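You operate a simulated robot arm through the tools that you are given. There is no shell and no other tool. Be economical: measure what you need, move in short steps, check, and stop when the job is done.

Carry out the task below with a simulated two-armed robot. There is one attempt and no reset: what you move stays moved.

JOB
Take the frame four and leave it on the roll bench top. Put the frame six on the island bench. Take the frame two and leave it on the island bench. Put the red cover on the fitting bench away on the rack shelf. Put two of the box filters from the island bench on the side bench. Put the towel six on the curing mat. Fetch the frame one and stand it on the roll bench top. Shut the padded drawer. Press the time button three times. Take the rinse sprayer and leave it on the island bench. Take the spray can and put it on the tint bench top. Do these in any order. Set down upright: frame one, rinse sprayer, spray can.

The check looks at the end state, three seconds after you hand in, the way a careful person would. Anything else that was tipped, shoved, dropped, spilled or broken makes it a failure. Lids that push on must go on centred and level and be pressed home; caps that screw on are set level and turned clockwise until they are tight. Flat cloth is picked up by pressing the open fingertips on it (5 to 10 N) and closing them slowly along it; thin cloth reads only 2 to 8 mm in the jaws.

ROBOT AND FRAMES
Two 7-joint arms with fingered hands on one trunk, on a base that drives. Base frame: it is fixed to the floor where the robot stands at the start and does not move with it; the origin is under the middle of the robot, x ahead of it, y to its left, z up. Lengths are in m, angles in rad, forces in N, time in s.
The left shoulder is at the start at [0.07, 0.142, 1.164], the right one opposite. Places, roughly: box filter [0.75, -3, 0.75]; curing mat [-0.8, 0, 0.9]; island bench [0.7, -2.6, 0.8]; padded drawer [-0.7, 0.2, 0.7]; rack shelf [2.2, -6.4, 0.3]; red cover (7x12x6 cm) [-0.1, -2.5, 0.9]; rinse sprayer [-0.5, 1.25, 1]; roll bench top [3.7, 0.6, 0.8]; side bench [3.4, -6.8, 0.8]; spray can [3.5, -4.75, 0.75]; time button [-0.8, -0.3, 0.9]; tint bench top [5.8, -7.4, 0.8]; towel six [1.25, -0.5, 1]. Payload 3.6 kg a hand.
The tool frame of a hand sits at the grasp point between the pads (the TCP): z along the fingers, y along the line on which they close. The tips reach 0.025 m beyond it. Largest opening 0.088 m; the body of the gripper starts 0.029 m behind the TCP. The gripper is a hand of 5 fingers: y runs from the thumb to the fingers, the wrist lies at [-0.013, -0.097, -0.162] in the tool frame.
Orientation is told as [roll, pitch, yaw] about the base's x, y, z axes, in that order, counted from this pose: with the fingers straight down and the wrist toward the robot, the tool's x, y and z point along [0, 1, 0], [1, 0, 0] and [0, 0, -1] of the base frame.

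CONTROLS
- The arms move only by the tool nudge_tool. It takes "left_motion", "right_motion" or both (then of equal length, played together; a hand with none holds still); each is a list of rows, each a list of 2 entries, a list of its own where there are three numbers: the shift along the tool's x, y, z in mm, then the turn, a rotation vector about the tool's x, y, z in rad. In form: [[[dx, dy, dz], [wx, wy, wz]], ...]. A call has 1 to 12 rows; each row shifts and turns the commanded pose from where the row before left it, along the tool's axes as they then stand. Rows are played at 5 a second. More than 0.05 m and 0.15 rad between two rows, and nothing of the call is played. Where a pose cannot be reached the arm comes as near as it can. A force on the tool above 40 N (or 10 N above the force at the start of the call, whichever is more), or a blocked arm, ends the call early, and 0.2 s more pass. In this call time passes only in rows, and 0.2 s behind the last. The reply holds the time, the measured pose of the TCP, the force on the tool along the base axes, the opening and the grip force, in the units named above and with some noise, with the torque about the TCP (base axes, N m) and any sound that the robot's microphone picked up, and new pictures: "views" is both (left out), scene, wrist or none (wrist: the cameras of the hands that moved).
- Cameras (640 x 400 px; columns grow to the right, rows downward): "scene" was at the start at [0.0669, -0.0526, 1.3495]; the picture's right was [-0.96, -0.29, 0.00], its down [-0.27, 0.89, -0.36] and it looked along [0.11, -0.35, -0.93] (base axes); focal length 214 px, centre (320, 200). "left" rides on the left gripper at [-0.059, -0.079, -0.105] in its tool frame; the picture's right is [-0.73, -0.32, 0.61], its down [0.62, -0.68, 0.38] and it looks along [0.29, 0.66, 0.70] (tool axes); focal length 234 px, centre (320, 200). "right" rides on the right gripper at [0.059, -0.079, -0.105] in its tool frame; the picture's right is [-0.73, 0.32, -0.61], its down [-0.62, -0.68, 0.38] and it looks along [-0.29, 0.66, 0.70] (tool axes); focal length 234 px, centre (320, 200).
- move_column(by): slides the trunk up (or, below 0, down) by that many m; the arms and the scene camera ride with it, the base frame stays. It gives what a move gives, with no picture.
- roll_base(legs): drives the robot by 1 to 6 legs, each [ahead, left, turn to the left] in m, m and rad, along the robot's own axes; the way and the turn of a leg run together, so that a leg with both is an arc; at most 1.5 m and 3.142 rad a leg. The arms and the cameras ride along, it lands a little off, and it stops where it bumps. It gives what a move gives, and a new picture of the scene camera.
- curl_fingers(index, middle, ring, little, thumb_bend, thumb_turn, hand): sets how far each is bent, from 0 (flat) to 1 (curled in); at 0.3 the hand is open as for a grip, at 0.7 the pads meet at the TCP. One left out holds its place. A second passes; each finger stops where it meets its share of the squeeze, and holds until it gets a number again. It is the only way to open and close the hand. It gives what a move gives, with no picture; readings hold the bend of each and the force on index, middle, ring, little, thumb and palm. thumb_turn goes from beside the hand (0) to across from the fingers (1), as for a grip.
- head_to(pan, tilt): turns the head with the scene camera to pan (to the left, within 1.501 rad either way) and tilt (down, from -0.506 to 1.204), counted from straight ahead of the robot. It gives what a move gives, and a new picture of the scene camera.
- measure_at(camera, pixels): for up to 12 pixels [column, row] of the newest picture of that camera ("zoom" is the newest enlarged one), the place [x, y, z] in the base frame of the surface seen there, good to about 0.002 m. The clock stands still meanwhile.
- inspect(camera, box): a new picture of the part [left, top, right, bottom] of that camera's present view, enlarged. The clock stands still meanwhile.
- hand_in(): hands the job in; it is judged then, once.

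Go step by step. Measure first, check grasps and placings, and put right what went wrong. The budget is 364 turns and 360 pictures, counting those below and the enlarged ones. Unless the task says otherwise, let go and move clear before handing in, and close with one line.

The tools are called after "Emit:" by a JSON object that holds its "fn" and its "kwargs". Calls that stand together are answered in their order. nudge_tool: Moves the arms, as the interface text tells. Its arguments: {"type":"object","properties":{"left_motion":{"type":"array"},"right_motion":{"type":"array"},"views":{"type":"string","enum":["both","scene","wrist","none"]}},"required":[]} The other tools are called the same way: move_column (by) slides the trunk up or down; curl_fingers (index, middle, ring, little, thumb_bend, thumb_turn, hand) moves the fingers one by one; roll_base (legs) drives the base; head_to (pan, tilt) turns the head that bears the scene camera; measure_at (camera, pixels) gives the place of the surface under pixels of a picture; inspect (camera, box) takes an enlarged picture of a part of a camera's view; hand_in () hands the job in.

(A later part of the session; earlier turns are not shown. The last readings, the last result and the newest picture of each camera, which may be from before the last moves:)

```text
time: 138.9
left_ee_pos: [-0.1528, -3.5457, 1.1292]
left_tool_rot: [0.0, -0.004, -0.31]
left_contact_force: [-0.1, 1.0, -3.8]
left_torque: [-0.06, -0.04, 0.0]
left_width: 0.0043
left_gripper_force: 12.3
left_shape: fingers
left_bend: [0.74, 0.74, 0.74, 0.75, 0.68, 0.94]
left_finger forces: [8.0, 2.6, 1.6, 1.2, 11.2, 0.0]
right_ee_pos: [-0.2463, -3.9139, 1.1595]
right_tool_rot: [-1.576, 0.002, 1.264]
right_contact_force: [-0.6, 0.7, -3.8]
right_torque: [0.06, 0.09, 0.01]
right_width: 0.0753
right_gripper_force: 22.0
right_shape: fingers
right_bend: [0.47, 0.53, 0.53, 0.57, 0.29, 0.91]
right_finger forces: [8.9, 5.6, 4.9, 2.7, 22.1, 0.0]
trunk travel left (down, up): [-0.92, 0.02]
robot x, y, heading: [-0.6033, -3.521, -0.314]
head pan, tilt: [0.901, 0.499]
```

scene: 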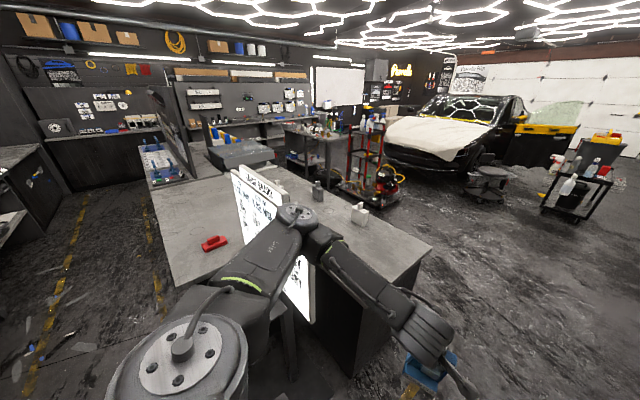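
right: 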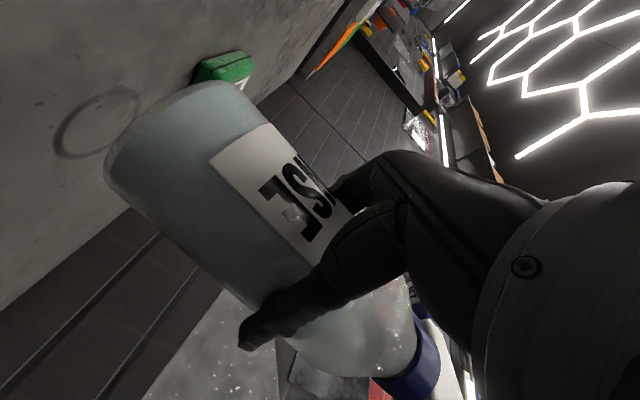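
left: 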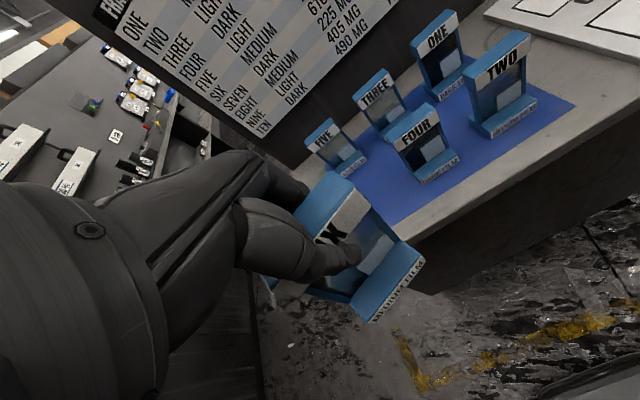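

The base was blocked by something low near the gauge board. I'll measure the bench with the white items (they may be the box filters) and look closer.

Emit:
{"fn": "measure_at", "kwargs": {"camera": "scene", "pixels": [[360, 225], [318, 195], [262, 172], [350, 250], [425, 255], [215, 243], [200, 190], [290, 190], [175, 285], [240, 150]]}}

Emit:
{"fn": "inspect", "kwargs": {"camera": "scene", "box": [180, 100, 436, 260]}}

Emit:
{"fn": "head_to", "kwargs": {"pan": 0.5, "tilt": 1.1}}

```text
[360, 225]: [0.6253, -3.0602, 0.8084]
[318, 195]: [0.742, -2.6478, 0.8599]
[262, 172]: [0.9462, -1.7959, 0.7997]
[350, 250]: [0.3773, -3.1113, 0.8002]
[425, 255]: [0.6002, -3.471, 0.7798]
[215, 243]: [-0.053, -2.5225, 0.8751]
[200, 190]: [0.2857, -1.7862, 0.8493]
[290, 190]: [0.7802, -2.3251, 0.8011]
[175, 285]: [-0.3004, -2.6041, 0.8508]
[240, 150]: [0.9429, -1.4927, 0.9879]
```

```text
2.50 times, centred on (308, 180) of scene
```

zoom: 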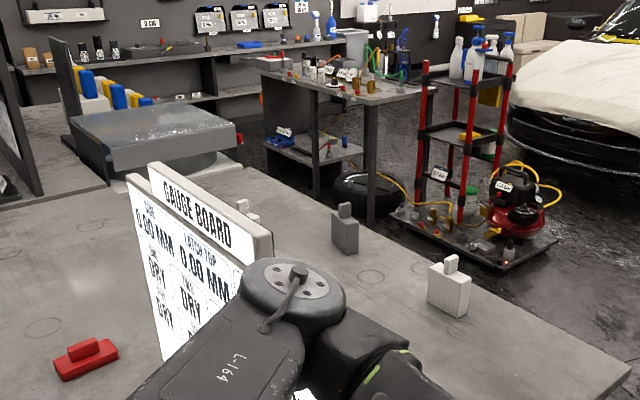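

```text
time: 139.9
left_ee_pos: [-0.1509, -3.5456, 1.1282]
left_tool_rot: [-0.001, -0.005, -0.309]
left_contact_force: [0.8, 0.1, -3.6]
left_torque: [-0.01, 0.01, 0.0]
left_width: 0.0041
left_gripper_force: 12.0
left_shape: fingers
left_bend: [0.74, 0.74, 0.74, 0.75, 0.68, 0.94]
left_finger forces: [8.0, 2.5, 1.6, 1.2, 11.2, 0.1]
right_ee_pos: [-0.2473, -3.9135, 1.1586]
right_tool_rot: [-1.577, 0.001, 1.264]
right_contact_force: [0.4, -0.1, -4.4]
right_torque: [0.08, 0.06, 0.0]
right_width: 0.0749
right_gripper_force: 22.3
right_shape: fingers
right_bend: [0.47, 0.53, 0.53, 0.57, 0.29, 0.91]
right_finger forces: [8.8, 5.6, 5.0, 2.8, 22.1, 0.1]
trunk travel left (down, up): [-0.92, 0.02]
robot x, y, heading: [-0.6039, -3.5195, -0.312]
head pan, tilt: [0.499, 1.1]
```

scene: 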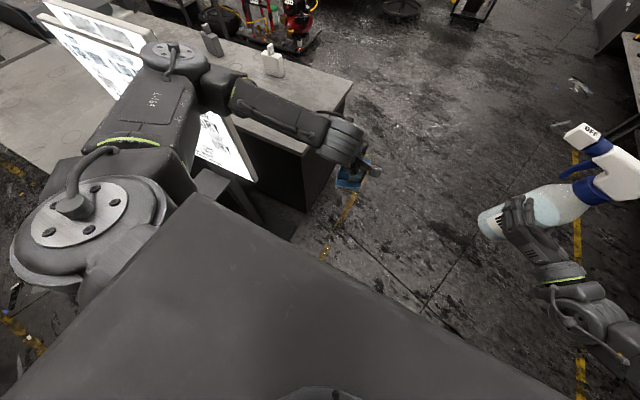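

The island bench top is z 0.80 with the sets of box-shaped items on it. I'll move further right, pass it, and turn left to face its near end.

Emit:
{"fn": "roll_base", "kwargs": {"legs": [[-0.05, 0, 0], [0, -0.3, 0], [1.4, 0, 0], [0, 0, 1.57]]}}

Emit:
{"fn": "head_to", "kwargs": {"pan": 0.0, "tilt": 0.75}}

```text
time: 152.8
left_ee_pos: [0.5998, -3.7465, 1.1253]
left_tool_rot: [0.0, 0.003, 1.273]
left_contact_force: [0.5, 0.4, -4.3]
left_torque: [0.02, -0.02, -0.02]
left_width: 0.0041
left_gripper_force: 11.7
left_shape: fingers
left_bend: [0.74, 0.74, 0.74, 0.75, 0.68, 0.94]
left_finger forces: [7.7, 2.2, 1.5, 1.3, 10.5, 0.0]
right_ee_pos: [0.9689, -3.8366, 1.1553]
right_tool_rot: [-1.569, -0.002, 2.845]
right_contact_force: [-0.8, -0.3, -5.8]
right_torque: [-0.09, 0.08, -0.03]
right_width: 0.0749
right_gripper_force: 21.1
right_shape: fingers
right_bend: [0.47, 0.53, 0.53, 0.57, 0.29, 0.91]
right_finger forces: [8.4, 5.5, 4.8, 2.3, 21.2, 0.0]
trunk travel left (down, up): [-0.92, 0.02]
robot x, y, heading: [0.573, -4.2017, 1.27]
head pan, tilt: [0.499, 1.1]
```

scene: 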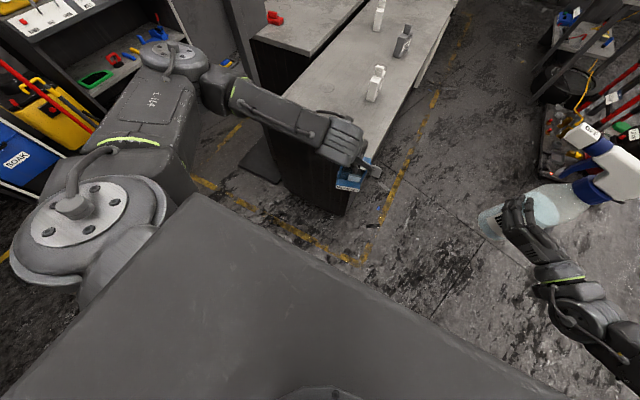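

```text
time: 153.7
left_ee_pos: [0.6007, -3.7472, 1.1253]
left_tool_rot: [0.0, 0.004, 1.271]
left_contact_force: [-0.1, -0.2, -3.4]
left_torque: [-0.01, -0.01, 0.0]
left_width: 0.0041
left_gripper_force: 11.3
left_shape: fingers
left_bend: [0.74, 0.74, 0.74, 0.75, 0.68, 0.94]
left_finger forces: [7.7, 2.3, 1.5, 1.3, 10.4, 0.0]
right_ee_pos: [0.9678, -3.8361, 1.1558]
right_tool_rot: [-1.569, 0.001, 2.845]
right_contact_force: [0.6, -0.4, -4.9]
right_torque: [-0.12, 0.06, 0.01]
right_width: 0.0747
right_gripper_force: 21.3
right_shape: fingers
right_bend: [0.47, 0.53, 0.53, 0.57, 0.29, 0.91]
right_finger forces: [8.6, 5.4, 4.9, 2.4, 21.3, 0.1]
trunk travel left (down, up): [-0.92, 0.02]
robot x, y, heading: [0.5756, -4.2057, 1.272]
head pan, tilt: [0.0, 0.75]
```

scene: 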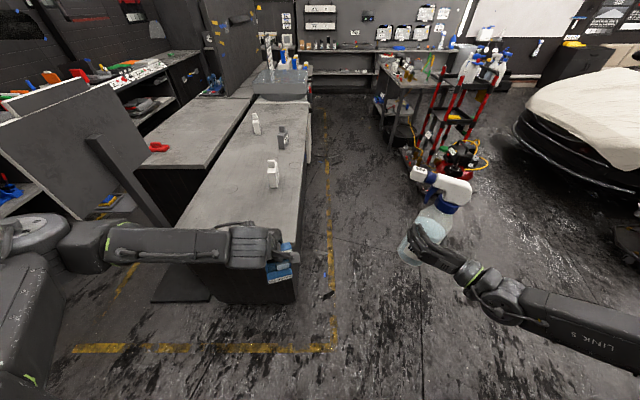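

Good view: the island has three items at (255,123), (282,140), (272,173). I'll zoom in and measure.

Emit:
{"fn": "inspect", "kwargs": {"camera": "scene", "box": [200, 60, 344, 205]}}

Emit:
{"fn": "measure_at", "kwargs": {"camera": "scene", "pixels": [[255, 125], [282, 140], [273, 175], [300, 240], [220, 220], [307, 130], [240, 130], [200, 210], [280, 90], [265, 210], [255, 150]]}}

```text
2.76 times, centred on (272, 132) of scene
```

zoom: 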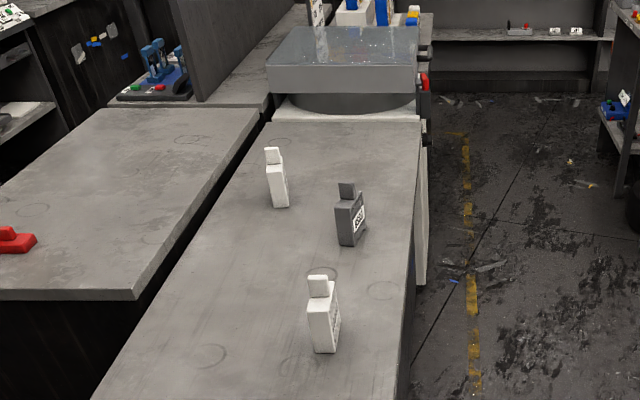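

```text
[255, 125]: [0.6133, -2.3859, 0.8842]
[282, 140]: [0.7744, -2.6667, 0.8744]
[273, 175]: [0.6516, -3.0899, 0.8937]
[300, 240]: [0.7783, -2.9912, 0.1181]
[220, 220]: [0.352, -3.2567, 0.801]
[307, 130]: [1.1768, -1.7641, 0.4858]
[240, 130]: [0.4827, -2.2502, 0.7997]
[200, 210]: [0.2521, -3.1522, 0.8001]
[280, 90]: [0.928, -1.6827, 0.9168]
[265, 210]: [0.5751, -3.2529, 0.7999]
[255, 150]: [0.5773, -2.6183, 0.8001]
```

I'll measure the island's edges near me.

Emit:
{"fn": "measure_at", "kwargs": {"camera": "scene", "pixels": [[297, 200], [292, 225], [300, 170], [180, 225], [190, 205], [225, 228], [205, 186]]}}

Emit:
{"fn": "inspect", "kwargs": {"camera": "scene", "box": [250, 120, 314, 190]}}

```text
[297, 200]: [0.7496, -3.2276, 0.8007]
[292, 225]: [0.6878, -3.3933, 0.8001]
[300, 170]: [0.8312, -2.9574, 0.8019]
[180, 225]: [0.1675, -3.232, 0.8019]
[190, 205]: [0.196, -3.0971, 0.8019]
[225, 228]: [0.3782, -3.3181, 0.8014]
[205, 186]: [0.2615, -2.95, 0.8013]
```

```text
5.71 times, centred on (282, 155) of scene
```

zoom: 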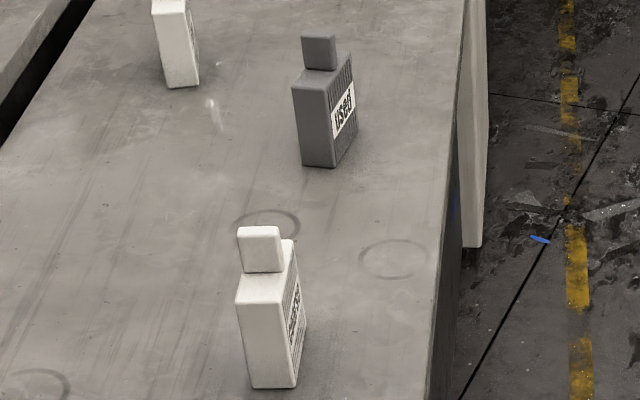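

The grey item reads "USED"; the others are white. I'll strafe left 0.25 m and go ahead 0.35 m to set both loads on the island's near end.

Emit:
{"fn": "roll_base", "kwargs": {"legs": [[0, 0.25, 0], [0.35, 0, 0]]}}

Emit:
{"fn": "head_to", "kwargs": {"pan": 0.0, "tilt": 1.0}}

```text
time: 157.4
left_ee_pos: [0.4702, -3.3371, 1.1255]
left_tool_rot: [0.0, 0.002, 1.266]
left_contact_force: [0.0, -0.5, -3.6]
left_torque: [-0.01, 0.03, 0.0]
left_width: 0.0043
left_gripper_force: 11.6
left_shape: fingers
left_bend: [0.74, 0.74, 0.74, 0.75, 0.68, 0.94]
left_finger forces: [7.7, 2.4, 1.5, 1.2, 10.6, 0.0]
right_ee_pos: [0.8383, -3.4298, 1.1562]
right_tool_rot: [-1.571, -0.001, 2.838]
right_contact_force: [0.3, 0.0, -4.3]
right_torque: [-0.07, 0.06, 0.01]
right_width: 0.0748
right_gripper_force: 21.2
right_shape: fingers
right_bend: [0.47, 0.53, 0.53, 0.57, 0.29, 0.91]
right_finger forces: [8.7, 5.5, 4.7, 2.3, 21.4, 0.1]
trunk travel left (down, up): [-0.92, 0.02]
robot x, y, heading: [0.4436, -3.7979, 1.264]
head pan, tilt: [0.0, 0.75]
```

scene: 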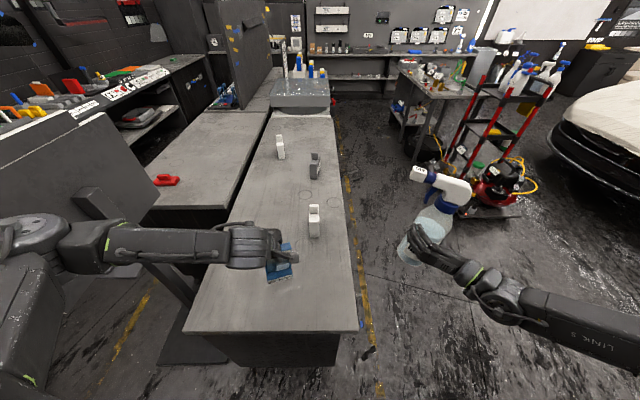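

```text
time: 158.2
left_ee_pos: [0.4714, -3.3351, 1.1241]
left_tool_rot: [-0.001, 0.006, 1.265]
left_contact_force: [-0.2, -0.2, -3.8]
left_torque: [-0.02, 0.02, -0.01]
left_width: 0.0042
left_gripper_force: 12.2
left_shape: fingers
left_bend: [0.74, 0.74, 0.74, 0.75, 0.68, 0.94]
left_finger forces: [7.7, 2.4, 1.5, 1.2, 10.7, 0.1]
right_ee_pos: [0.8393, -3.4288, 1.1543]
right_tool_rot: [-1.568, 0.003, 2.839]
right_contact_force: [0.1, 0.0, -4.1]
right_torque: [-0.04, 0.05, 0.01]
right_width: 0.0747
right_gripper_force: 21.5
right_shape: fingers
right_bend: [0.47, 0.53, 0.53, 0.57, 0.29, 0.91]
right_finger forces: [8.6, 5.6, 4.9, 2.5, 21.4, 0.0]
trunk travel left (down, up): [-0.92, 0.02]
robot x, y, heading: [0.4451, -3.7936, 1.265]
head pan, tilt: [0.0, 1.0]
```

scene: 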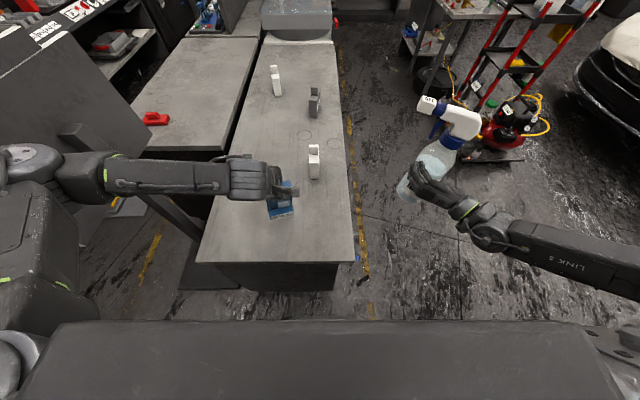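

I'll move both hands over their spots (frame left at ~[0.31,-3.2], sprayer at ~[0.60,-3.27]) and lower close to the surface.

Emit:
{"fn": "nudge_tool", "kwargs": {"left_motion": [[[32.3, 13.3, 0], [0, 0, 0]], [[32.3, 13.3, 0], [0, 0, 0]], [[32.3, 13.3, 0], [0, 0, 0]], [[32.3, 13.3, 0], [0, 0, 0]], [[32.3, 13.3, 0], [0, 0, 0]], [[32.3, 13.3, 0], [0, 0, 0]], [[0, 0, 38], [0, 0, 0]], [[0, 0, 38], [0, 0, 0]], [[0, 0, 38], [0, 0, 0]], [[0, 0, 38], [0, 0, 0]], [[0, 0, 38], [0, 0, 0]]], "right_motion": [[[0, 46, 13.3], [0, 0, 0]], [[0, 46, 13.3], [0, 0, 0]], [[0, 46, 13.3], [0, 0, 0]], [[0, 46, 13.3], [0, 0, 0]], [[0, 46, 13.3], [0, 0, 0]], [[0, 46, 13.3], [0, 0, 0]], [[46, 0, 0], [0, 0, 0]], [[46, 0, 0], [0, 0, 0]], [[46, 0, 0], [0, 0, 0]], [[46, 0, 0], [0, 0, 0]], [[46, 0, 0], [0, 0, 0]]]}}

```text
time: 160.6
left_ee_pos: [0.3108, -3.1996, 0.9347]
left_tool_rot: [0.0, 0.004, 1.266]
left_contact_force: [0.2, 1.0, -4.4]
left_torque: [0.04, -0.01, -0.01]
left_width: 0.0037
left_gripper_force: 12.0
left_shape: fingers
left_bend: [0.74, 0.74, 0.75, 0.75, 0.68, 0.94]
left_finger forces: [7.8, 2.6, 1.5, 1.2, 11.1, 0.0]
right_ee_pos: [0.6001, -3.2721, 0.9229]
right_tool_rot: [-1.564, 0.001, 2.839]
right_contact_force: [-0.2, 0.1, -6.1]
right_torque: [-0.08, 0.06, 0.01]
right_width: 0.0748
right_gripper_force: 20.8
right_shape: fingers
right_bend: [0.48, 0.53, 0.53, 0.58, 0.3, 0.91]
right_finger forces: [8.1, 5.4, 4.7, 2.1, 20.6, 0.1]
trunk travel left (down, up): [-0.92, 0.02]
robot x, y, heading: [0.4422, -3.7959, 1.263]
head pan, tilt: [0.0, 1.0]
```

scene: 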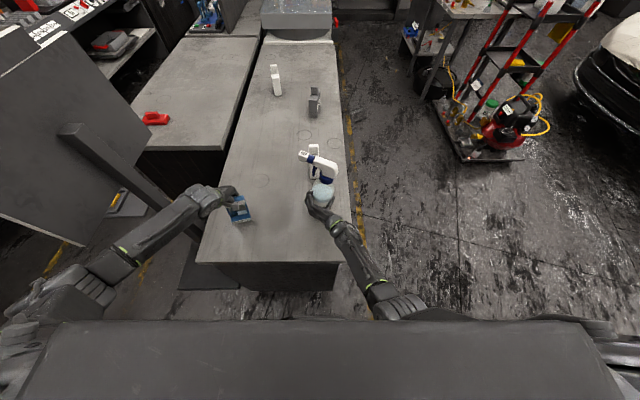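
right: 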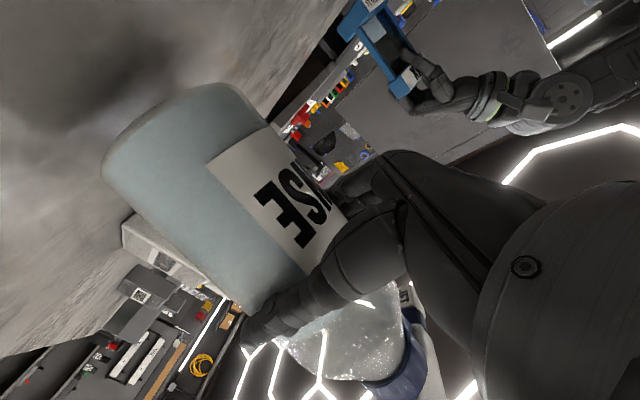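
left: 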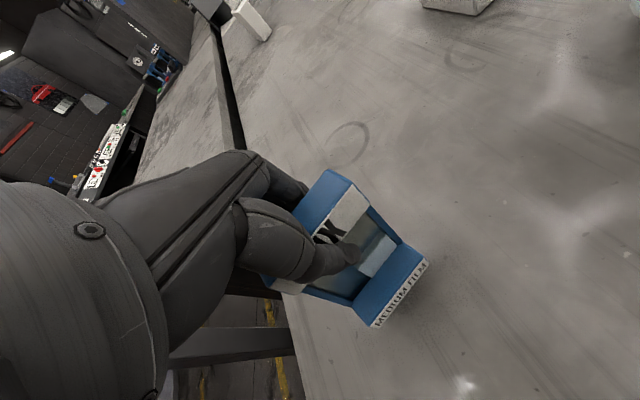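

Both are just above the island. I'll shift the frame 30 mm right, away from the edge, and lower the two slowly to contact.

Emit:
{"fn": "nudge_tool", "kwargs": {"left_motion": [[[-30, 0, 5], [0, 0, 0]], [[0, 0, 5], [0, 0, 0]], [[0, 0, 5], [0, 0, 0]], [[0, 0, 4], [0, 0, 0]], [[0, 0, 3], [0, 0, 0]]], "right_motion": [[[6, 0, 0], [0, 0, 0]], [[5, 0, 0], [0, 0, 0]], [[4, 0, 0], [0, 0, 0]], [[3, 0, 0], [0, 0, 0]], [[2, 0, 0], [0, 0, 0]]]}}

Emit:
{"fn": "inspect", "kwargs": {"camera": "scene", "box": [190, 130, 370, 250]}}

```text
time: 161.8
left_ee_pos: [0.3371, -3.2119, 0.9139]
left_tool_rot: [0.0, 0.002, 1.267]
left_contact_force: [0.1, -0.5, -3.9]
left_torque: [0.02, -0.02, 0.0]
left_width: 0.0035
left_gripper_force: 12.7
left_shape: fingers
left_bend: [0.74, 0.74, 0.74, 0.75, 0.68, 0.94]
left_finger forces: [7.8, 2.5, 1.5, 1.3, 10.9, 0.0]
right_ee_pos: [0.5984, -3.2717, 0.9081]
right_tool_rot: [-1.57, 0.002, 2.839]
right_contact_force: [-1.6, -0.3, 1.2]
right_torque: [-0.02, 0.02, 0.0]
right_width: 0.0741
right_gripper_force: 22.4
right_shape: fingers
right_bend: [0.47, 0.53, 0.53, 0.58, 0.3, 0.92]
right_finger forces: [8.4, 6.3, 5.7, 2.7, 21.3, 0.0]
trunk travel left (down, up): [-0.92, 0.02]
robot x, y, heading: [0.4468, -3.795, 1.269]
head pan, tilt: [0.0, 1.0]
```

scene: 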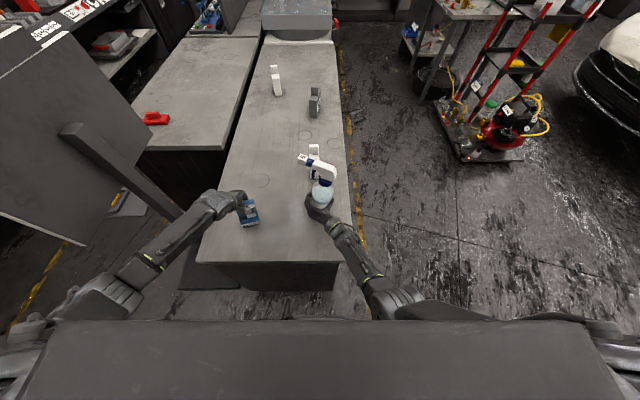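
right: 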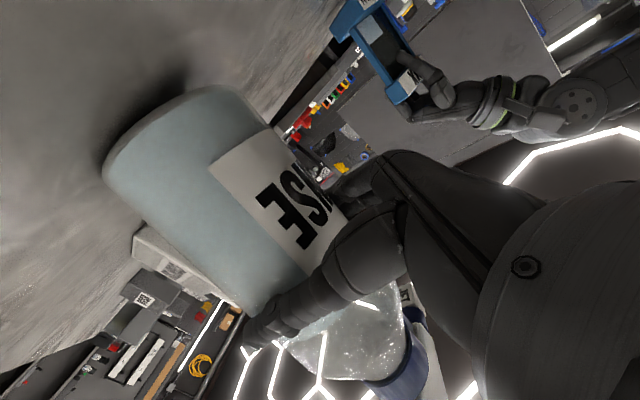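
left: 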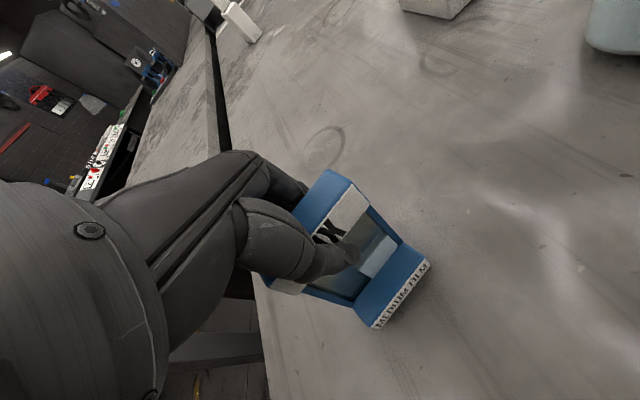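

```text
3.33 times, centred on (280, 190) of scene
```

zoom: 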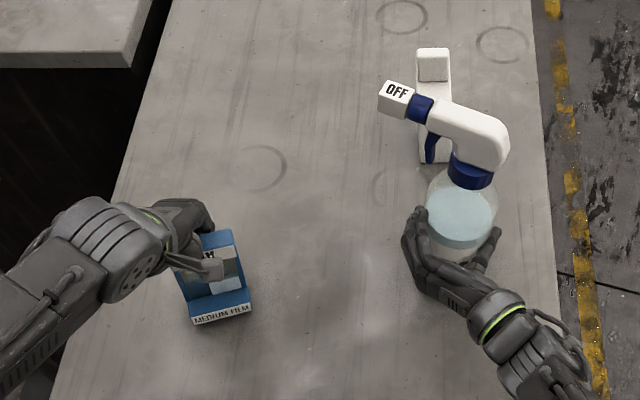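

The sprayer is touching (force went from -4.5 to +1.2 N). I'll settle it 2 mm more and lower the frame in 3 mm steps.

Emit:
{"fn": "nudge_tool", "kwargs": {"left_motion": [[[0, 0, 3], [0, 0, 0]], [[0, 0, 3], [0, 0, 0]], [[0, 0, 2], [0, 0, 0]]], "right_motion": [[[1, 0, 0], [0, 0, 0]], [[0, 0, 0], [0, 0, 0]], [[0, 0, 0], [0, 0, 0]]], "views": "wrist"}}

```text
time: 162.6
left_ee_pos: [0.3369, -3.2126, 0.9055]
left_tool_rot: [0.0, 0.001, 1.268]
left_contact_force: [0.0, -0.1, -1.2]
left_torque: [0.06, 0.01, 0.03]
left_width: 0.0035
left_gripper_force: 12.6
left_shape: fingers
left_bend: [0.74, 0.74, 0.74, 0.75, 0.68, 0.94]
left_finger forces: [7.7, 2.9, 1.5, 0.9, 11.7, 0.1]
right_ee_pos: [0.5976, -3.271, 0.9051]
right_tool_rot: [-1.571, 0.002, 2.839]
right_contact_force: [-3.5, 0.5, 2.9]
right_torque: [0.12, 0.07, 0.03]
right_width: 0.0742
right_gripper_force: 23.3
right_shape: fingers
right_bend: [0.47, 0.53, 0.53, 0.57, 0.3, 0.92]
right_finger forces: [8.9, 6.6, 5.9, 3.2, 20.9, 0.0]
trunk travel left (down, up): [-0.92, 0.02]
robot x, y, heading: [0.4443, -3.7906, 1.266]
head pan, tilt: [0.0, 1.0]
```

right: 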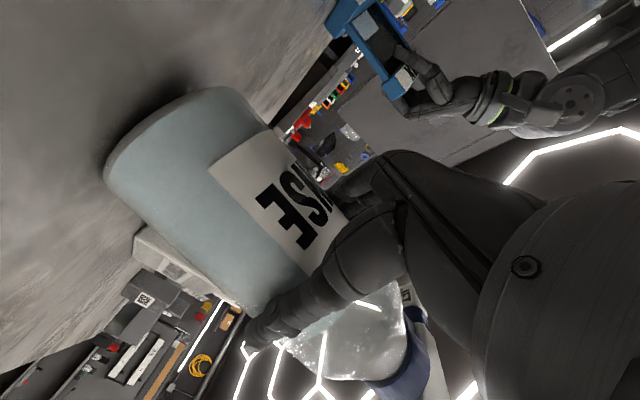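
left: 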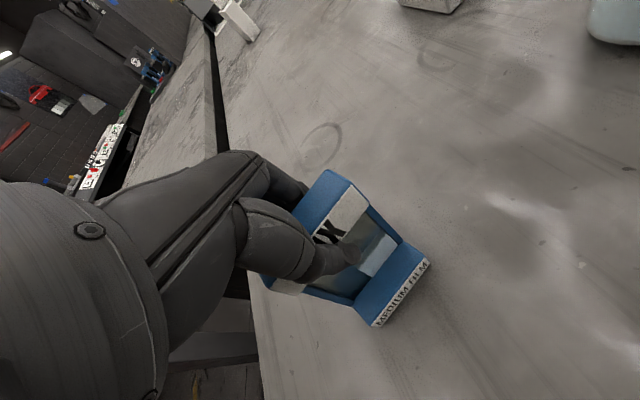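

The frame is touching too (weight fell to -1.2 N). I'll lower it 2 mm more, then release both gently.

Emit:
{"fn": "nudge_tool", "kwargs": {"left_motion": [[[0, 0, 2], [0, 0, 0]], [[0, 0, 1], [0, 0, 0]]], "views": "none"}}

Emit:
{"fn": "curl_fingers", "kwargs": {"hand": "left", "index": 0.55, "middle": 0.55, "ring": 0.55, "little": 0.55, "thumb_bend": 0.55}}

Emit:
{"fn": "curl_fingers", "kwargs": {"hand": "right", "index": 0.4, "middle": 0.4, "ring": 0.4, "little": 0.4, "thumb_bend": 0.3}}

Emit:
{"fn": "inspect", "kwargs": {"camera": "scene", "box": [190, 130, 370, 250]}}

```text
time: 163.2
left_ee_pos: [0.3368, -3.2137, 0.9047]
left_tool_rot: [0.001, 0.001, 1.267]
left_contact_force: [-0.5, -0.7, 5.0]
left_torque: [0.0, -0.02, 0.01]
left_width: 0.0029
left_gripper_force: 13.3
left_shape: fingers
left_bend: [0.74, 0.74, 0.75, 0.75, 0.68, 0.94]
left_finger forces: [7.3, 2.9, 1.8, 1.0, 12.7, 0.0]
right_ee_pos: [0.5989, -3.2715, 0.9061]
right_tool_rot: [-1.571, 0.001, 2.841]
right_contact_force: [-1.9, -0.2, 2.4]
right_torque: [0.07, 0.0, 0.05]
right_width: 0.0743
right_gripper_force: 22.0
right_shape: fingers
right_bend: [0.47, 0.53, 0.53, 0.57, 0.3, 0.92]
right_finger forces: [8.4, 6.5, 5.8, 3.2, 21.2, 0.1]
trunk travel left (down, up): [-0.92, 0.02]
robot x, y, heading: [0.4437, -3.7986, 1.26]
head pan, tilt: [0.0, 1.0]
```

```text
time: 164.2
left_ee_pos: [0.3375, -3.2119, 0.9026]
left_tool_rot: [0.0, 0.004, 1.268]
left_contact_force: [-0.7, -0.1, -0.9]
left_torque: [-0.01, 0.0, -0.02]
left_width: 0.0302
left_gripper_force: 0.0
left_shape: fingers
left_bend: [0.55, 0.55, 0.55, 0.55, 0.55, 0.97]
left_finger forces: [0.0, 0.0, 0.1, 0.0, 0.0, 0.0]
right_ee_pos: [0.599, -3.2718, 0.9064]
right_tool_rot: [-1.572, 0.002, 2.841]
right_contact_force: [-2.0, 0.0, 2.4]
right_torque: [0.08, 0.01, 0.05]
right_width: 0.0742
right_gripper_force: 23.0
right_shape: fingers
right_bend: [0.47, 0.53, 0.53, 0.57, 0.3, 0.93]
right_finger forces: [8.6, 6.7, 5.9, 3.3, 21.3, 0.1]
trunk travel left (down, up): [-0.92, 0.02]
robot x, y, heading: [0.4462, -3.7944, 1.266]
head pan, tilt: [0.0, 1.0]
```

```text
time: 165.2
left_ee_pos: [0.337, -3.2119, 0.9012]
left_tool_rot: [0.0, 0.005, 1.266]
left_contact_force: [0.2, 0.0, -0.5]
left_torque: [0.0, -0.01, -0.01]
left_width: 0.0301
left_gripper_force: 0.0
left_shape: fingers
left_bend: [0.55, 0.55, 0.55, 0.55, 0.55, 0.97]
left_finger forces: [0.0, 0.1, 0.0, 0.1, 0.1, 0.0]
right_ee_pos: [0.5992, -3.2714, 0.9052]
right_tool_rot: [-1.569, 0.001, 2.839]
right_contact_force: [0.3, -0.6, -0.8]
right_torque: [-0.01, -0.01, 0.0]
right_width: 0.0783
right_gripper_force: 0.9
right_shape: fingers
right_bend: [0.38, 0.4, 0.4, 0.4, 0.28, 0.97]
right_finger forces: [1.2, 0.4, 0.2, 0.0, 1.4, 0.1]
trunk travel left (down, up): [-0.92, 0.02]
robot x, y, heading: [0.4468, -3.7996, 1.265]
head pan, tilt: [0.0, 1.0]
```

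```text
3.33 times, centred on (280, 190) of scene
```

zoom: 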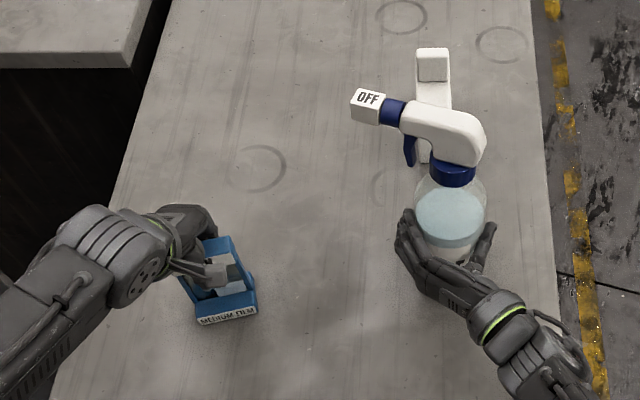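

Both settled upright. I'll open fully and withdraw: right hand straight back, left hand straight up.

Emit:
{"fn": "curl_fingers", "kwargs": {"hand": "right", "index": 0.27, "middle": 0.27, "ring": 0.27, "little": 0.27, "thumb_bend": 0.24}}

Emit:
{"fn": "curl_fingers", "kwargs": {"hand": "left", "index": 0.35, "middle": 0.35, "ring": 0.35, "little": 0.35, "thumb_bend": 0.35}}

Emit:
{"fn": "nudge_tool", "kwargs": {"left_motion": [[[0, 0, -20], [0, 0, 0]], [[0, 0, -30], [0, 0, 0]], [[0, 0, -45], [0, 0, 0]], [[0, 0, -45], [0, 0, 0]], [[0, 0, -45], [0, 0, 0]]], "right_motion": [[[0, 0, -15], [0, 0, 0]], [[0, 0, -25], [0, 0, 0]], [[0, 0, -40], [0, 0, 0]], [[0, 0, -45], [0, 0, 0]], [[-40, 0, -25], [0, 0, 0]]]}}

```text
time: 166.2
left_ee_pos: [0.337, -3.2119, 0.9022]
left_tool_rot: [0.0, 0.003, 1.265]
left_contact_force: [0.8, -0.2, 0.3]
left_torque: [0.04, -0.02, 0.03]
left_width: 0.0302
left_gripper_force: 0.0
left_shape: fingers
left_bend: [0.55, 0.55, 0.55, 0.55, 0.55, 0.97]
left_finger forces: [0.0, 0.1, 0.0, 0.1, 0.0, 0.0]
right_ee_pos: [0.599, -3.2725, 0.9045]
right_tool_rot: [-1.569, 0.001, 2.838]
right_contact_force: [-0.2, 0.1, -0.3]
right_torque: [-0.01, 0.0, 0.0]
right_width: 0.0924
right_gripper_force: 0.0
right_shape: fingers
right_bend: [0.27, 0.27, 0.27, 0.27, 0.24, 0.97]
right_finger forces: [0.0, 0.0, 0.0, 0.0, 0.0, 0.1]
trunk travel left (down, up): [-0.92, 0.02]
robot x, y, heading: [0.4432, -3.7944, 1.27]
head pan, tilt: [0.0, 1.0]
```

```text
time: 167.2
left_ee_pos: [0.3367, -3.2115, 0.9024]
left_tool_rot: [0.0, 0.004, 1.268]
left_contact_force: [-0.8, 0.4, -0.8]
left_torque: [-0.03, -0.01, 0.01]
left_width: 0.0739
left_gripper_force: 0.1
left_shape: fingers
left_bend: [0.35, 0.35, 0.35, 0.35, 0.35, 0.97]
left_finger forces: [0.0, 0.1, 0.0, 0.0, 0.0, 0.0]
right_ee_pos: [0.5981, -3.2728, 0.9045]
right_tool_rot: [-1.568, 0.001, 2.84]
right_contact_force: [-0.3, 1.1, 0.0]
right_torque: [0.03, 0.0, 0.02]
right_width: 0.0925
right_gripper_force: 0.1
right_shape: fingers
right_bend: [0.27, 0.27, 0.27, 0.27, 0.24, 0.97]
right_finger forces: [0.0, 0.0, 0.0, 0.1, 0.0, 0.0]
trunk travel left (down, up): [-0.92, 0.02]
robot x, y, heading: [0.445, -3.7936, 1.267]
head pan, tilt: [0.0, 1.0]
```

```text
time: 168.4
left_ee_pos: [0.3368, -3.2134, 1.0866]
left_tool_rot: [0.002, 0.002, 1.268]
left_contact_force: [-0.8, -0.7, 0.3]
left_torque: [-0.01, -0.01, 0.02]
left_width: 0.074
left_gripper_force: 0.1
left_shape: fingers
left_bend: [0.35, 0.35, 0.35, 0.35, 0.35, 0.97]
left_finger forces: [0.0, 0.0, 0.0, 0.0, 0.0, 0.0]
right_ee_pos: [0.5553, -3.4165, 0.9444]
right_tool_rot: [-1.571, -0.001, 2.839]
right_contact_force: [-0.2, 0.9, 0.5]
right_torque: [-0.01, -0.03, -0.01]
right_width: 0.0925
right_gripper_force: 0.0
right_shape: fingers
right_bend: [0.27, 0.27, 0.27, 0.27, 0.24, 0.97]
right_finger forces: [0.0, 0.0, 0.0, 0.1, 0.0, 0.0]
trunk travel left (down, up): [-0.92, 0.02]
robot x, y, heading: [0.4492, -3.7915, 1.269]
head pan, tilt: [0.0, 1.0]
```

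scene: 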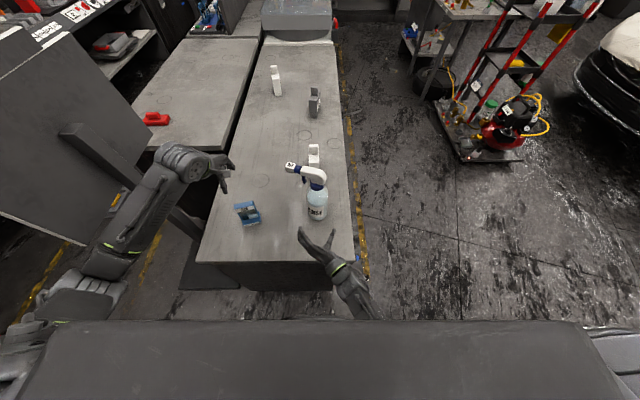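
right: 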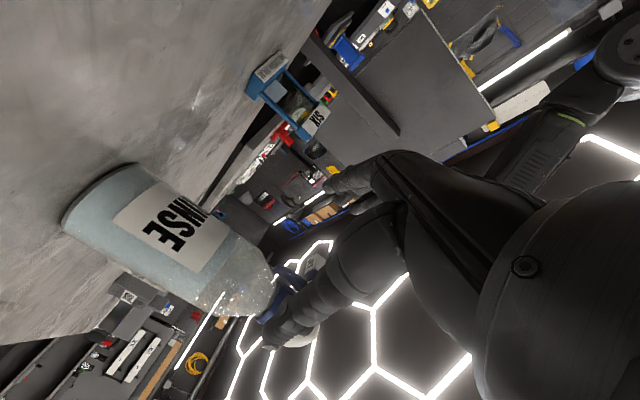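
left: 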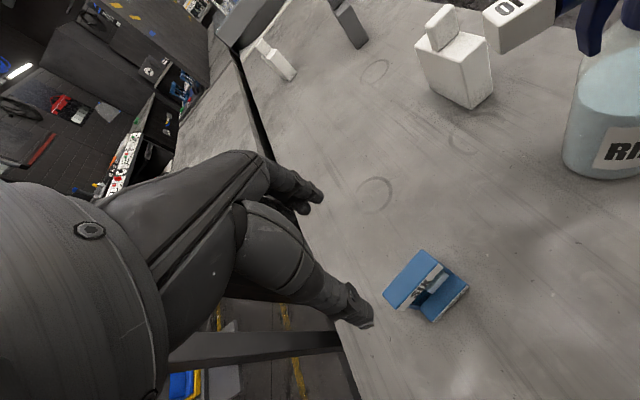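

Both released. I'll check the frame and sprayer are standing.

Emit:
{"fn": "inspect", "kwargs": {"camera": "scene", "box": [210, 130, 350, 240]}}

Emit:
{"fn": "measure_at", "kwargs": {"camera": "zoom", "pixels": [[165, 325], [180, 345], [185, 410], [475, 205], [480, 310], [480, 90]]}}

```text
3.64 times, centred on (280, 185) of scene
```

zoom: 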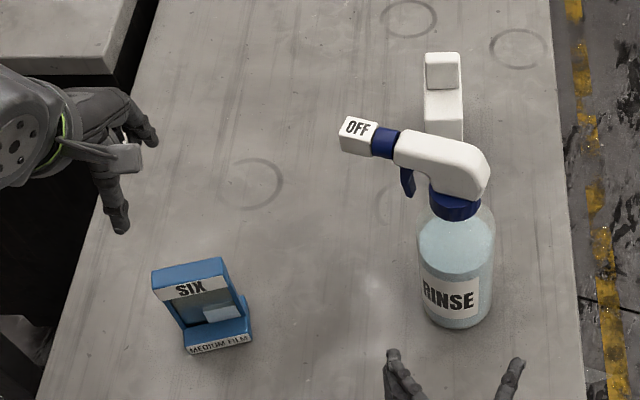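

```text
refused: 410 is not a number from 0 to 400
```

Both stand upright on the island. Next the box filters: I'll raise and reset the right hand to the down pose, and measure the cart to the right for driving clearance.

Emit:
{"fn": "measure_at", "kwargs": {"camera": "scene", "pixels": [[465, 162], [525, 158], [440, 110], [390, 70], [360, 280], [330, 40], [600, 110]]}}

Emit:
{"fn": "nudge_tool", "kwargs": {"right_motion": [[[-48, 0, 0], [0, 0, 0]], [[-48, 0, 0], [0, 0, 0]], [[-48, 0, 0], [0, 0, 0]], [[-48, 0, 0], [0, 0, 0]], [[0, 0, 0], [0.0864, 0.0864, 0.0864]], [[0, 0, 0], [0.0864, 0.0864, 0.0864]], [[0, 0, 0], [0.0864, 0.0864, 0.0864]], [[0, 0, 0], [0.0864, 0.0864, 0.0864]], [[0, 0, 0], [0.0864, 0.0864, 0.0864]], [[0, 0, 0], [0.0864, 0.0864, 0.0864]], [[0, 0, 0], [0.0864, 0.0864, 0.0864]], [[0, 0, 0], [0.0864, 0.0864, 0.0864]]], "left_motion": [[[0, 0, -20], [0, 0, 0]], [[0, 0, -20], [0, 0, 0]], [[0, 0, 0], [0, 0, 0]], [[0, 0, 0], [0, 0, 0]], [[0, 0, 0], [0, 0, 0]], [[0, 0, 0], [0, 0, 0]], [[0, 0, 0], [0, 0, 0]], [[0, 0, 0], [0, 0, 0]], [[0, 0, 0], [0, 0, 0]], [[0, 0, 0], [0, 0, 0]], [[0, 0, 0], [0, 0, 0]], [[0, 0, 0], [0, 0, 0]]], "views": "none"}}

Emit:
{"fn": "nudge_tool", "kwargs": {"right_motion": [[[0, 0, 0], [0.0864, 0.0864, 0.0864]], [[0, 0, 0], [0.0864, 0.0864, 0.0864]], [[0, 0, 0], [0.0864, 0.0864, 0.0864]], [[0, 0, 0], [0.0864, 0.0864, 0.0864]], [[0, 0, 0], [0.0864, 0.0864, 0.0864]], [[0, 0, 0], [0.0864, 0.0864, 0.0864]]], "views": "none"}}

```text
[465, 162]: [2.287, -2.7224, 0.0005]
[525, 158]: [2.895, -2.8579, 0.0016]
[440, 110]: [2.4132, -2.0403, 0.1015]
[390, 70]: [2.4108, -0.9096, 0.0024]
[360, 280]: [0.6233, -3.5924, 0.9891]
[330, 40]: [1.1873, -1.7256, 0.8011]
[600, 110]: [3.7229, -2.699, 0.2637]
```

```text
time: 171.1
left_ee_pos: [0.3378, -3.2124, 1.1256]
left_tool_rot: [-0.001, 0.003, 1.268]
left_contact_force: [-0.2, -0.5, -0.7]
left_torque: [0.01, 0.0, -0.03]
left_width: 0.074
left_gripper_force: 0.1
left_shape: fingers
left_bend: [0.35, 0.35, 0.35, 0.35, 0.35, 0.97]
left_finger forces: [0.0, 0.1, 0.0, 0.0, 0.1, 0.0]
right_ee_pos: [0.5743, -3.4285, 1.1064]
right_tool_rot: [-0.798, -0.234, 2.024]
right_contact_force: [-0.3, 0.0, -0.7]
right_torque: [0.0, 0.0, -0.02]
right_width: 0.0923
right_gripper_force: 0.1
right_shape: fingers
right_bend: [0.27, 0.27, 0.27, 0.27, 0.24, 0.98]
right_finger forces: [0.0, 0.1, 0.1, 0.0, 0.0, 0.1]
trunk travel left (down, up): [-0.92, 0.02]
robot x, y, heading: [0.4486, -3.7938, 1.26]
head pan, tilt: [0.0, 1.0]
stopped in row 12 (right hand): the arm was blocked; the commanded pose is now the measured one
```

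```text
time: 171.7
left_ee_pos: [0.3391, -3.2121, 1.1263]
left_tool_rot: [-0.001, 0.006, 1.267]
left_contact_force: [1.2, -0.2, -0.6]
left_torque: [-0.01, 0.01, 0.0]
left_width: 0.0741
left_gripper_force: 0.1
left_shape: fingers
left_bend: [0.35, 0.35, 0.35, 0.35, 0.35, 0.97]
left_finger forces: [0.0, 0.0, 0.0, 0.0, 0.1, 0.1]
right_ee_pos: [0.5991, -3.449, 1.0748]
right_tool_rot: [-0.714, -0.119, 1.863]
right_contact_force: [-0.2, 0.0, 0.6]
right_torque: [0.01, 0.0, 0.01]
right_width: 0.0929
right_gripper_force: 0.0
right_shape: fingers
right_bend: [0.27, 0.27, 0.27, 0.27, 0.24, 0.98]
right_finger forces: [0.0, 0.0, 0.0, 0.0, 0.0, 0.1]
trunk travel left (down, up): [-0.92, 0.02]
robot x, y, heading: [0.446, -3.7948, 1.264]
head pan, tilt: [0.0, 1.0]
stopped in row 3 (right hand): the arm was blocked; the commanded pose is now the measured one
```

The right arm is blocked near the body at this pose. I'll back the base away from the island first so I can extend the hand safely.

Emit:
{"fn": "roll_base", "kwargs": {"legs": [[-0.4, 0, 0], [0, -0.9, 0]]}}

Emit:
{"fn": "head_to", "kwargs": {"pan": -0.2, "tilt": 0.9}}

```text
time: 178.5
left_ee_pos: [1.0583, -3.8674, 1.1244]
left_tool_rot: [0.001, 0.003, 1.262]
left_contact_force: [0.8, 1.0, -0.5]
left_torque: [0.02, 0.0, -0.03]
left_width: 0.0739
left_gripper_force: 0.2
left_shape: fingers
left_bend: [0.35, 0.35, 0.35, 0.35, 0.35, 0.97]
left_finger forces: [0.0, 0.0, 0.0, 0.1, 0.1, 0.1]
right_ee_pos: [1.3178, -4.1058, 1.0768]
right_tool_rot: [-0.717, -0.116, 1.858]
right_contact_force: [-0.4, 0.3, 0.4]
right_torque: [0.01, -0.01, 0.0]
right_width: 0.0927
right_gripper_force: 0.1
right_shape: fingers
right_bend: [0.27, 0.27, 0.27, 0.27, 0.24, 0.98]
right_finger forces: [0.1, 0.1, 0.0, 0.0, 0.0, 0.0]
trunk travel left (down, up): [-0.92, 0.02]
robot x, y, heading: [1.1631, -4.4536, 1.256]
head pan, tilt: [0.0, 1.0]
```

scene: 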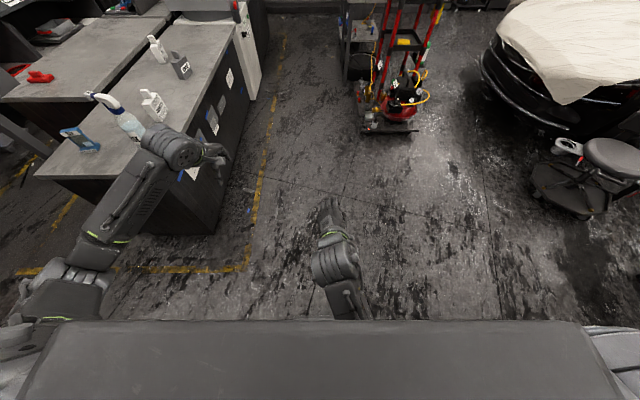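

```text
time: 179.2
left_ee_pos: [1.0592, -3.8684, 1.1258]
left_tool_rot: [0.001, 0.004, 1.26]
left_contact_force: [0.6, 0.5, 0.0]
left_torque: [0.0, -0.01, 0.01]
left_width: 0.0742
left_gripper_force: 0.0
left_shape: fingers
left_bend: [0.35, 0.35, 0.35, 0.35, 0.35, 0.97]
left_finger forces: [0.0, 0.1, 0.0, 0.0, 0.0, 0.0]
right_ee_pos: [1.3172, -4.1057, 1.0759]
right_tool_rot: [-0.716, -0.116, 1.857]
right_contact_force: [-0.2, 0.1, -0.8]
right_torque: [0.01, 0.01, 0.01]
right_width: 0.0923
right_gripper_force: 0.0
right_shape: fingers
right_bend: [0.27, 0.27, 0.27, 0.27, 0.24, 0.98]
right_finger forces: [0.1, 0.1, 0.0, 0.1, 0.0, 0.0]
trunk travel left (down, up): [-0.92, 0.02]
robot x, y, heading: [1.159, -4.4535, 1.257]
head pan, tilt: [-0.201, 0.901]
```

scene: 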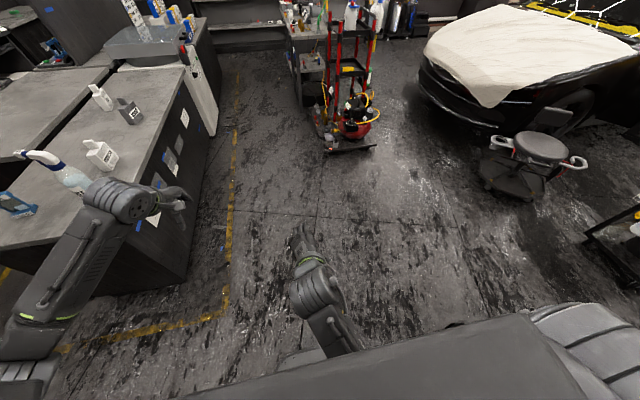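

I'm clear of the island. I'll extend the right hand forward and finish turning it to the straight-down pose.

Emit:
{"fn": "nudge_tool", "kwargs": {"right_motion": [[[-17.5, 40, 21.5], [0, 0, 0]], [[-17.5, 40, 21.5], [0, 0, 0]], [[-17.5, 40, 21.5], [0, 0, 0]], [[0, 0, 0], [0.046, 0.0942, 0.076]], [[0, 0, 0], [0.046, 0.0942, 0.076]], [[0, 0, 0], [0.046, 0.0942, 0.076]], [[0, 0, 0], [0.046, 0.0942, 0.076]], [[0, 0, 0], [0.046, 0.0942, 0.076]], [[0, 0, 0], [0.046, 0.0942, 0.076]], [[0, 0, 0], [0.046, 0.0942, 0.076]]], "views": "none"}}

Emit:
{"fn": "inspect", "kwargs": {"camera": "scene", "box": [60, 70, 180, 190]}}

```text
time: 180.5
left_ee_pos: [1.0603, -3.8682, 1.1254]
left_tool_rot: [0.0, 0.003, 1.261]
left_contact_force: [0.5, 0.3, -0.6]
left_torque: [-0.01, 0.0, 0.0]
left_width: 0.074
left_gripper_force: 0.1
left_shape: fingers
left_bend: [0.35, 0.35, 0.35, 0.35, 0.35, 0.97]
left_finger forces: [0.1, 0.0, 0.1, 0.0, 0.1, 0.0]
right_ee_pos: [1.421, -3.9871, 1.0465]
right_tool_rot: [-0.63, -0.052, 1.66]
right_contact_force: [0.7, 0.2, 0.0]
right_torque: [0.0, 0.02, 0.01]
right_width: 0.0926
right_gripper_force: 0.1
right_shape: fingers
right_bend: [0.27, 0.27, 0.27, 0.27, 0.24, 0.98]
right_finger forces: [0.1, 0.0, 0.0, 0.1, 0.0, 0.0]
trunk travel left (down, up): [-0.92, 0.02]
robot x, y, heading: [1.1635, -4.4513, 1.255]
head pan, tilt: [-0.201, 0.901]
stopped in row 6 (right hand): the arm was blocked; the commanded pose is now the measured one
```

```text
3.33 times, centred on (120, 130) of scene
```

zoom: 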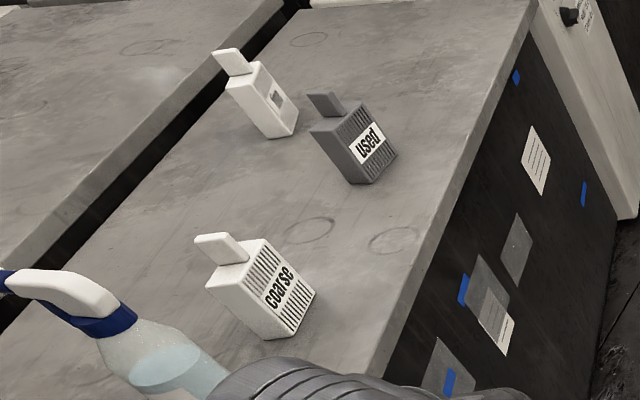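

The nearest white box reads "coarse", the grey one "used", the other is white. The right arm is blocked near my centreline, so I'll move that hand right and up before finishing the turn.

Emit:
{"fn": "nudge_tool", "kwargs": {"right_motion": [[[-29, 2.6, -40], [0, 0, 0]], [[-29, 2.6, -40], [0, 0, 0]], [[-30, -15.7, 21], [0, 0, 0]], [[-30, -15.7, 21], [0, 0, 0]], [[-30, -15.7, 21], [0, 0, 0]], [[-30, -15.7, 21], [0, 0, 0]], [[-30, -15.7, 21], [0, 0, 0]], [[0, 0, 0], [0.0354, 0.122, 0.075]], [[0, 0, 0], [0.0354, 0.122, 0.075]], [[0, 0, 0], [0.0354, 0.122, 0.075]], [[0, 0, 0], [0.0354, 0.122, 0.075]], [[0, 0, 0], [0.0354, 0.122, 0.075]]], "views": "scene"}}

```text
time: 182.4
left_ee_pos: [1.0596, -3.8676, 1.1255]
left_tool_rot: [0.001, 0.004, 1.261]
left_contact_force: [0.0, 0.5, 0.1]
left_torque: [-0.01, 0.04, 0.0]
left_width: 0.0739
left_gripper_force: 0.1
left_shape: fingers
left_bend: [0.35, 0.35, 0.35, 0.35, 0.35, 0.97]
left_finger forces: [0.1, 0.1, 0.0, 0.1, 0.0, 0.0]
right_ee_pos: [1.6643, -4.0718, 1.1592]
right_tool_rot: [-0.684, -0.02, 1.551]
right_contact_force: [1.1, -0.3, 0.0]
right_torque: [0.03, -0.02, -0.02]
right_width: 0.0926
right_gripper_force: 0.0
right_shape: fingers
right_bend: [0.27, 0.27, 0.27, 0.27, 0.24, 0.98]
right_finger forces: [0.1, 0.0, 0.1, 0.0, 0.1, 0.0]
right hand out of reach, approached as far as the arm can: row 8, 9
trunk travel left (down, up): [-0.92, 0.02]
robot x, y, heading: [1.1604, -4.4512, 1.261]
head pan, tilt: [-0.201, 0.901]
stopped in row 9 (right hand): the arm was blocked; the commanded pose is now the measured one
```

scene: 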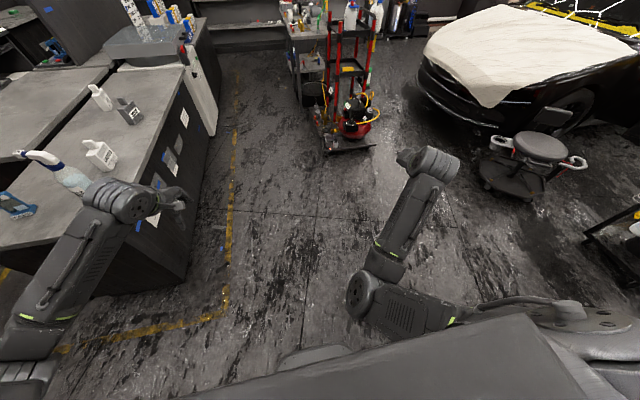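

The elbow has folded inward so the wrist is at its limit. I'll return the hand to the sideways pose out at the right, where it worked before, to let the arm re-fold.

Emit:
{"fn": "nudge_tool", "kwargs": {"right_motion": [[[25, -7, -21], [0, 0, 0]], [[0, 0, 0], [-0.1074, -0.0678, -0.0528]], [[0, 0, 0], [-0.1074, -0.0678, -0.0528]], [[0, 0, 0], [-0.1074, -0.0678, -0.0528]], [[0, 0, 0], [-0.1074, -0.0678, -0.0528]], [[0, 0, 0], [-0.1074, -0.0678, -0.0528]], [[0, 0, 0], [-0.1074, -0.0678, -0.0528]], [[0, 0, 0], [-0.1074, -0.0678, -0.0528]], [[0, 0, 0], [-0.1074, -0.0678, -0.0528]], [[0, 0, 0], [-0.1074, -0.0678, -0.0528]], [[0, 0, 0], [-0.1074, -0.0678, -0.0528]], [[0, 0, 0], [-0.1074, -0.0678, -0.0528]]], "views": "scene"}}

```text
time: 185.0
left_ee_pos: [1.0595, -3.869, 1.1251]
left_tool_rot: [-0.001, 0.003, 1.262]
left_contact_force: [0.3, 0.2, -0.2]
left_torque: [0.0, -0.01, 0.01]
left_width: 0.074
left_gripper_force: 0.0
left_shape: fingers
left_bend: [0.35, 0.35, 0.35, 0.35, 0.35, 0.97]
left_finger forces: [0.0, 0.0, 0.0, 0.1, 0.0, 0.0]
right_ee_pos: [1.6318, -4.0811, 1.1572]
right_tool_rot: [-1.565, -0.003, 2.834]
right_contact_force: [-0.3, -0.6, -1.0]
right_torque: [0.03, -0.01, 0.01]
right_width: 0.0926
right_gripper_force: 0.1
right_shape: fingers
right_bend: [0.27, 0.27, 0.27, 0.27, 0.24, 0.97]
right_finger forces: [0.0, 0.0, 0.0, 0.1, 0.0, 0.0]
trunk travel left (down, up): [-0.92, 0.02]
robot x, y, heading: [1.1582, -4.4507, 1.257]
head pan, tilt: [-0.201, 0.901]
```

scene: 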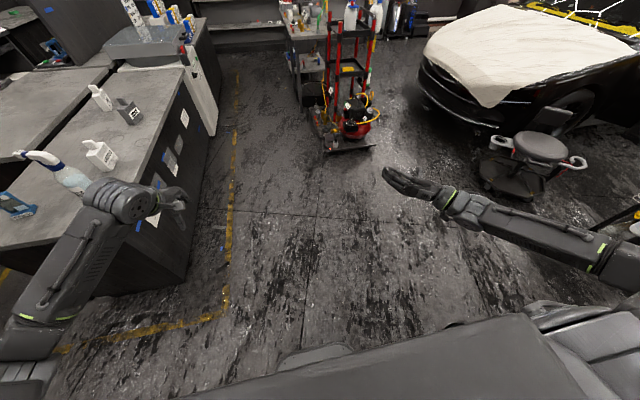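

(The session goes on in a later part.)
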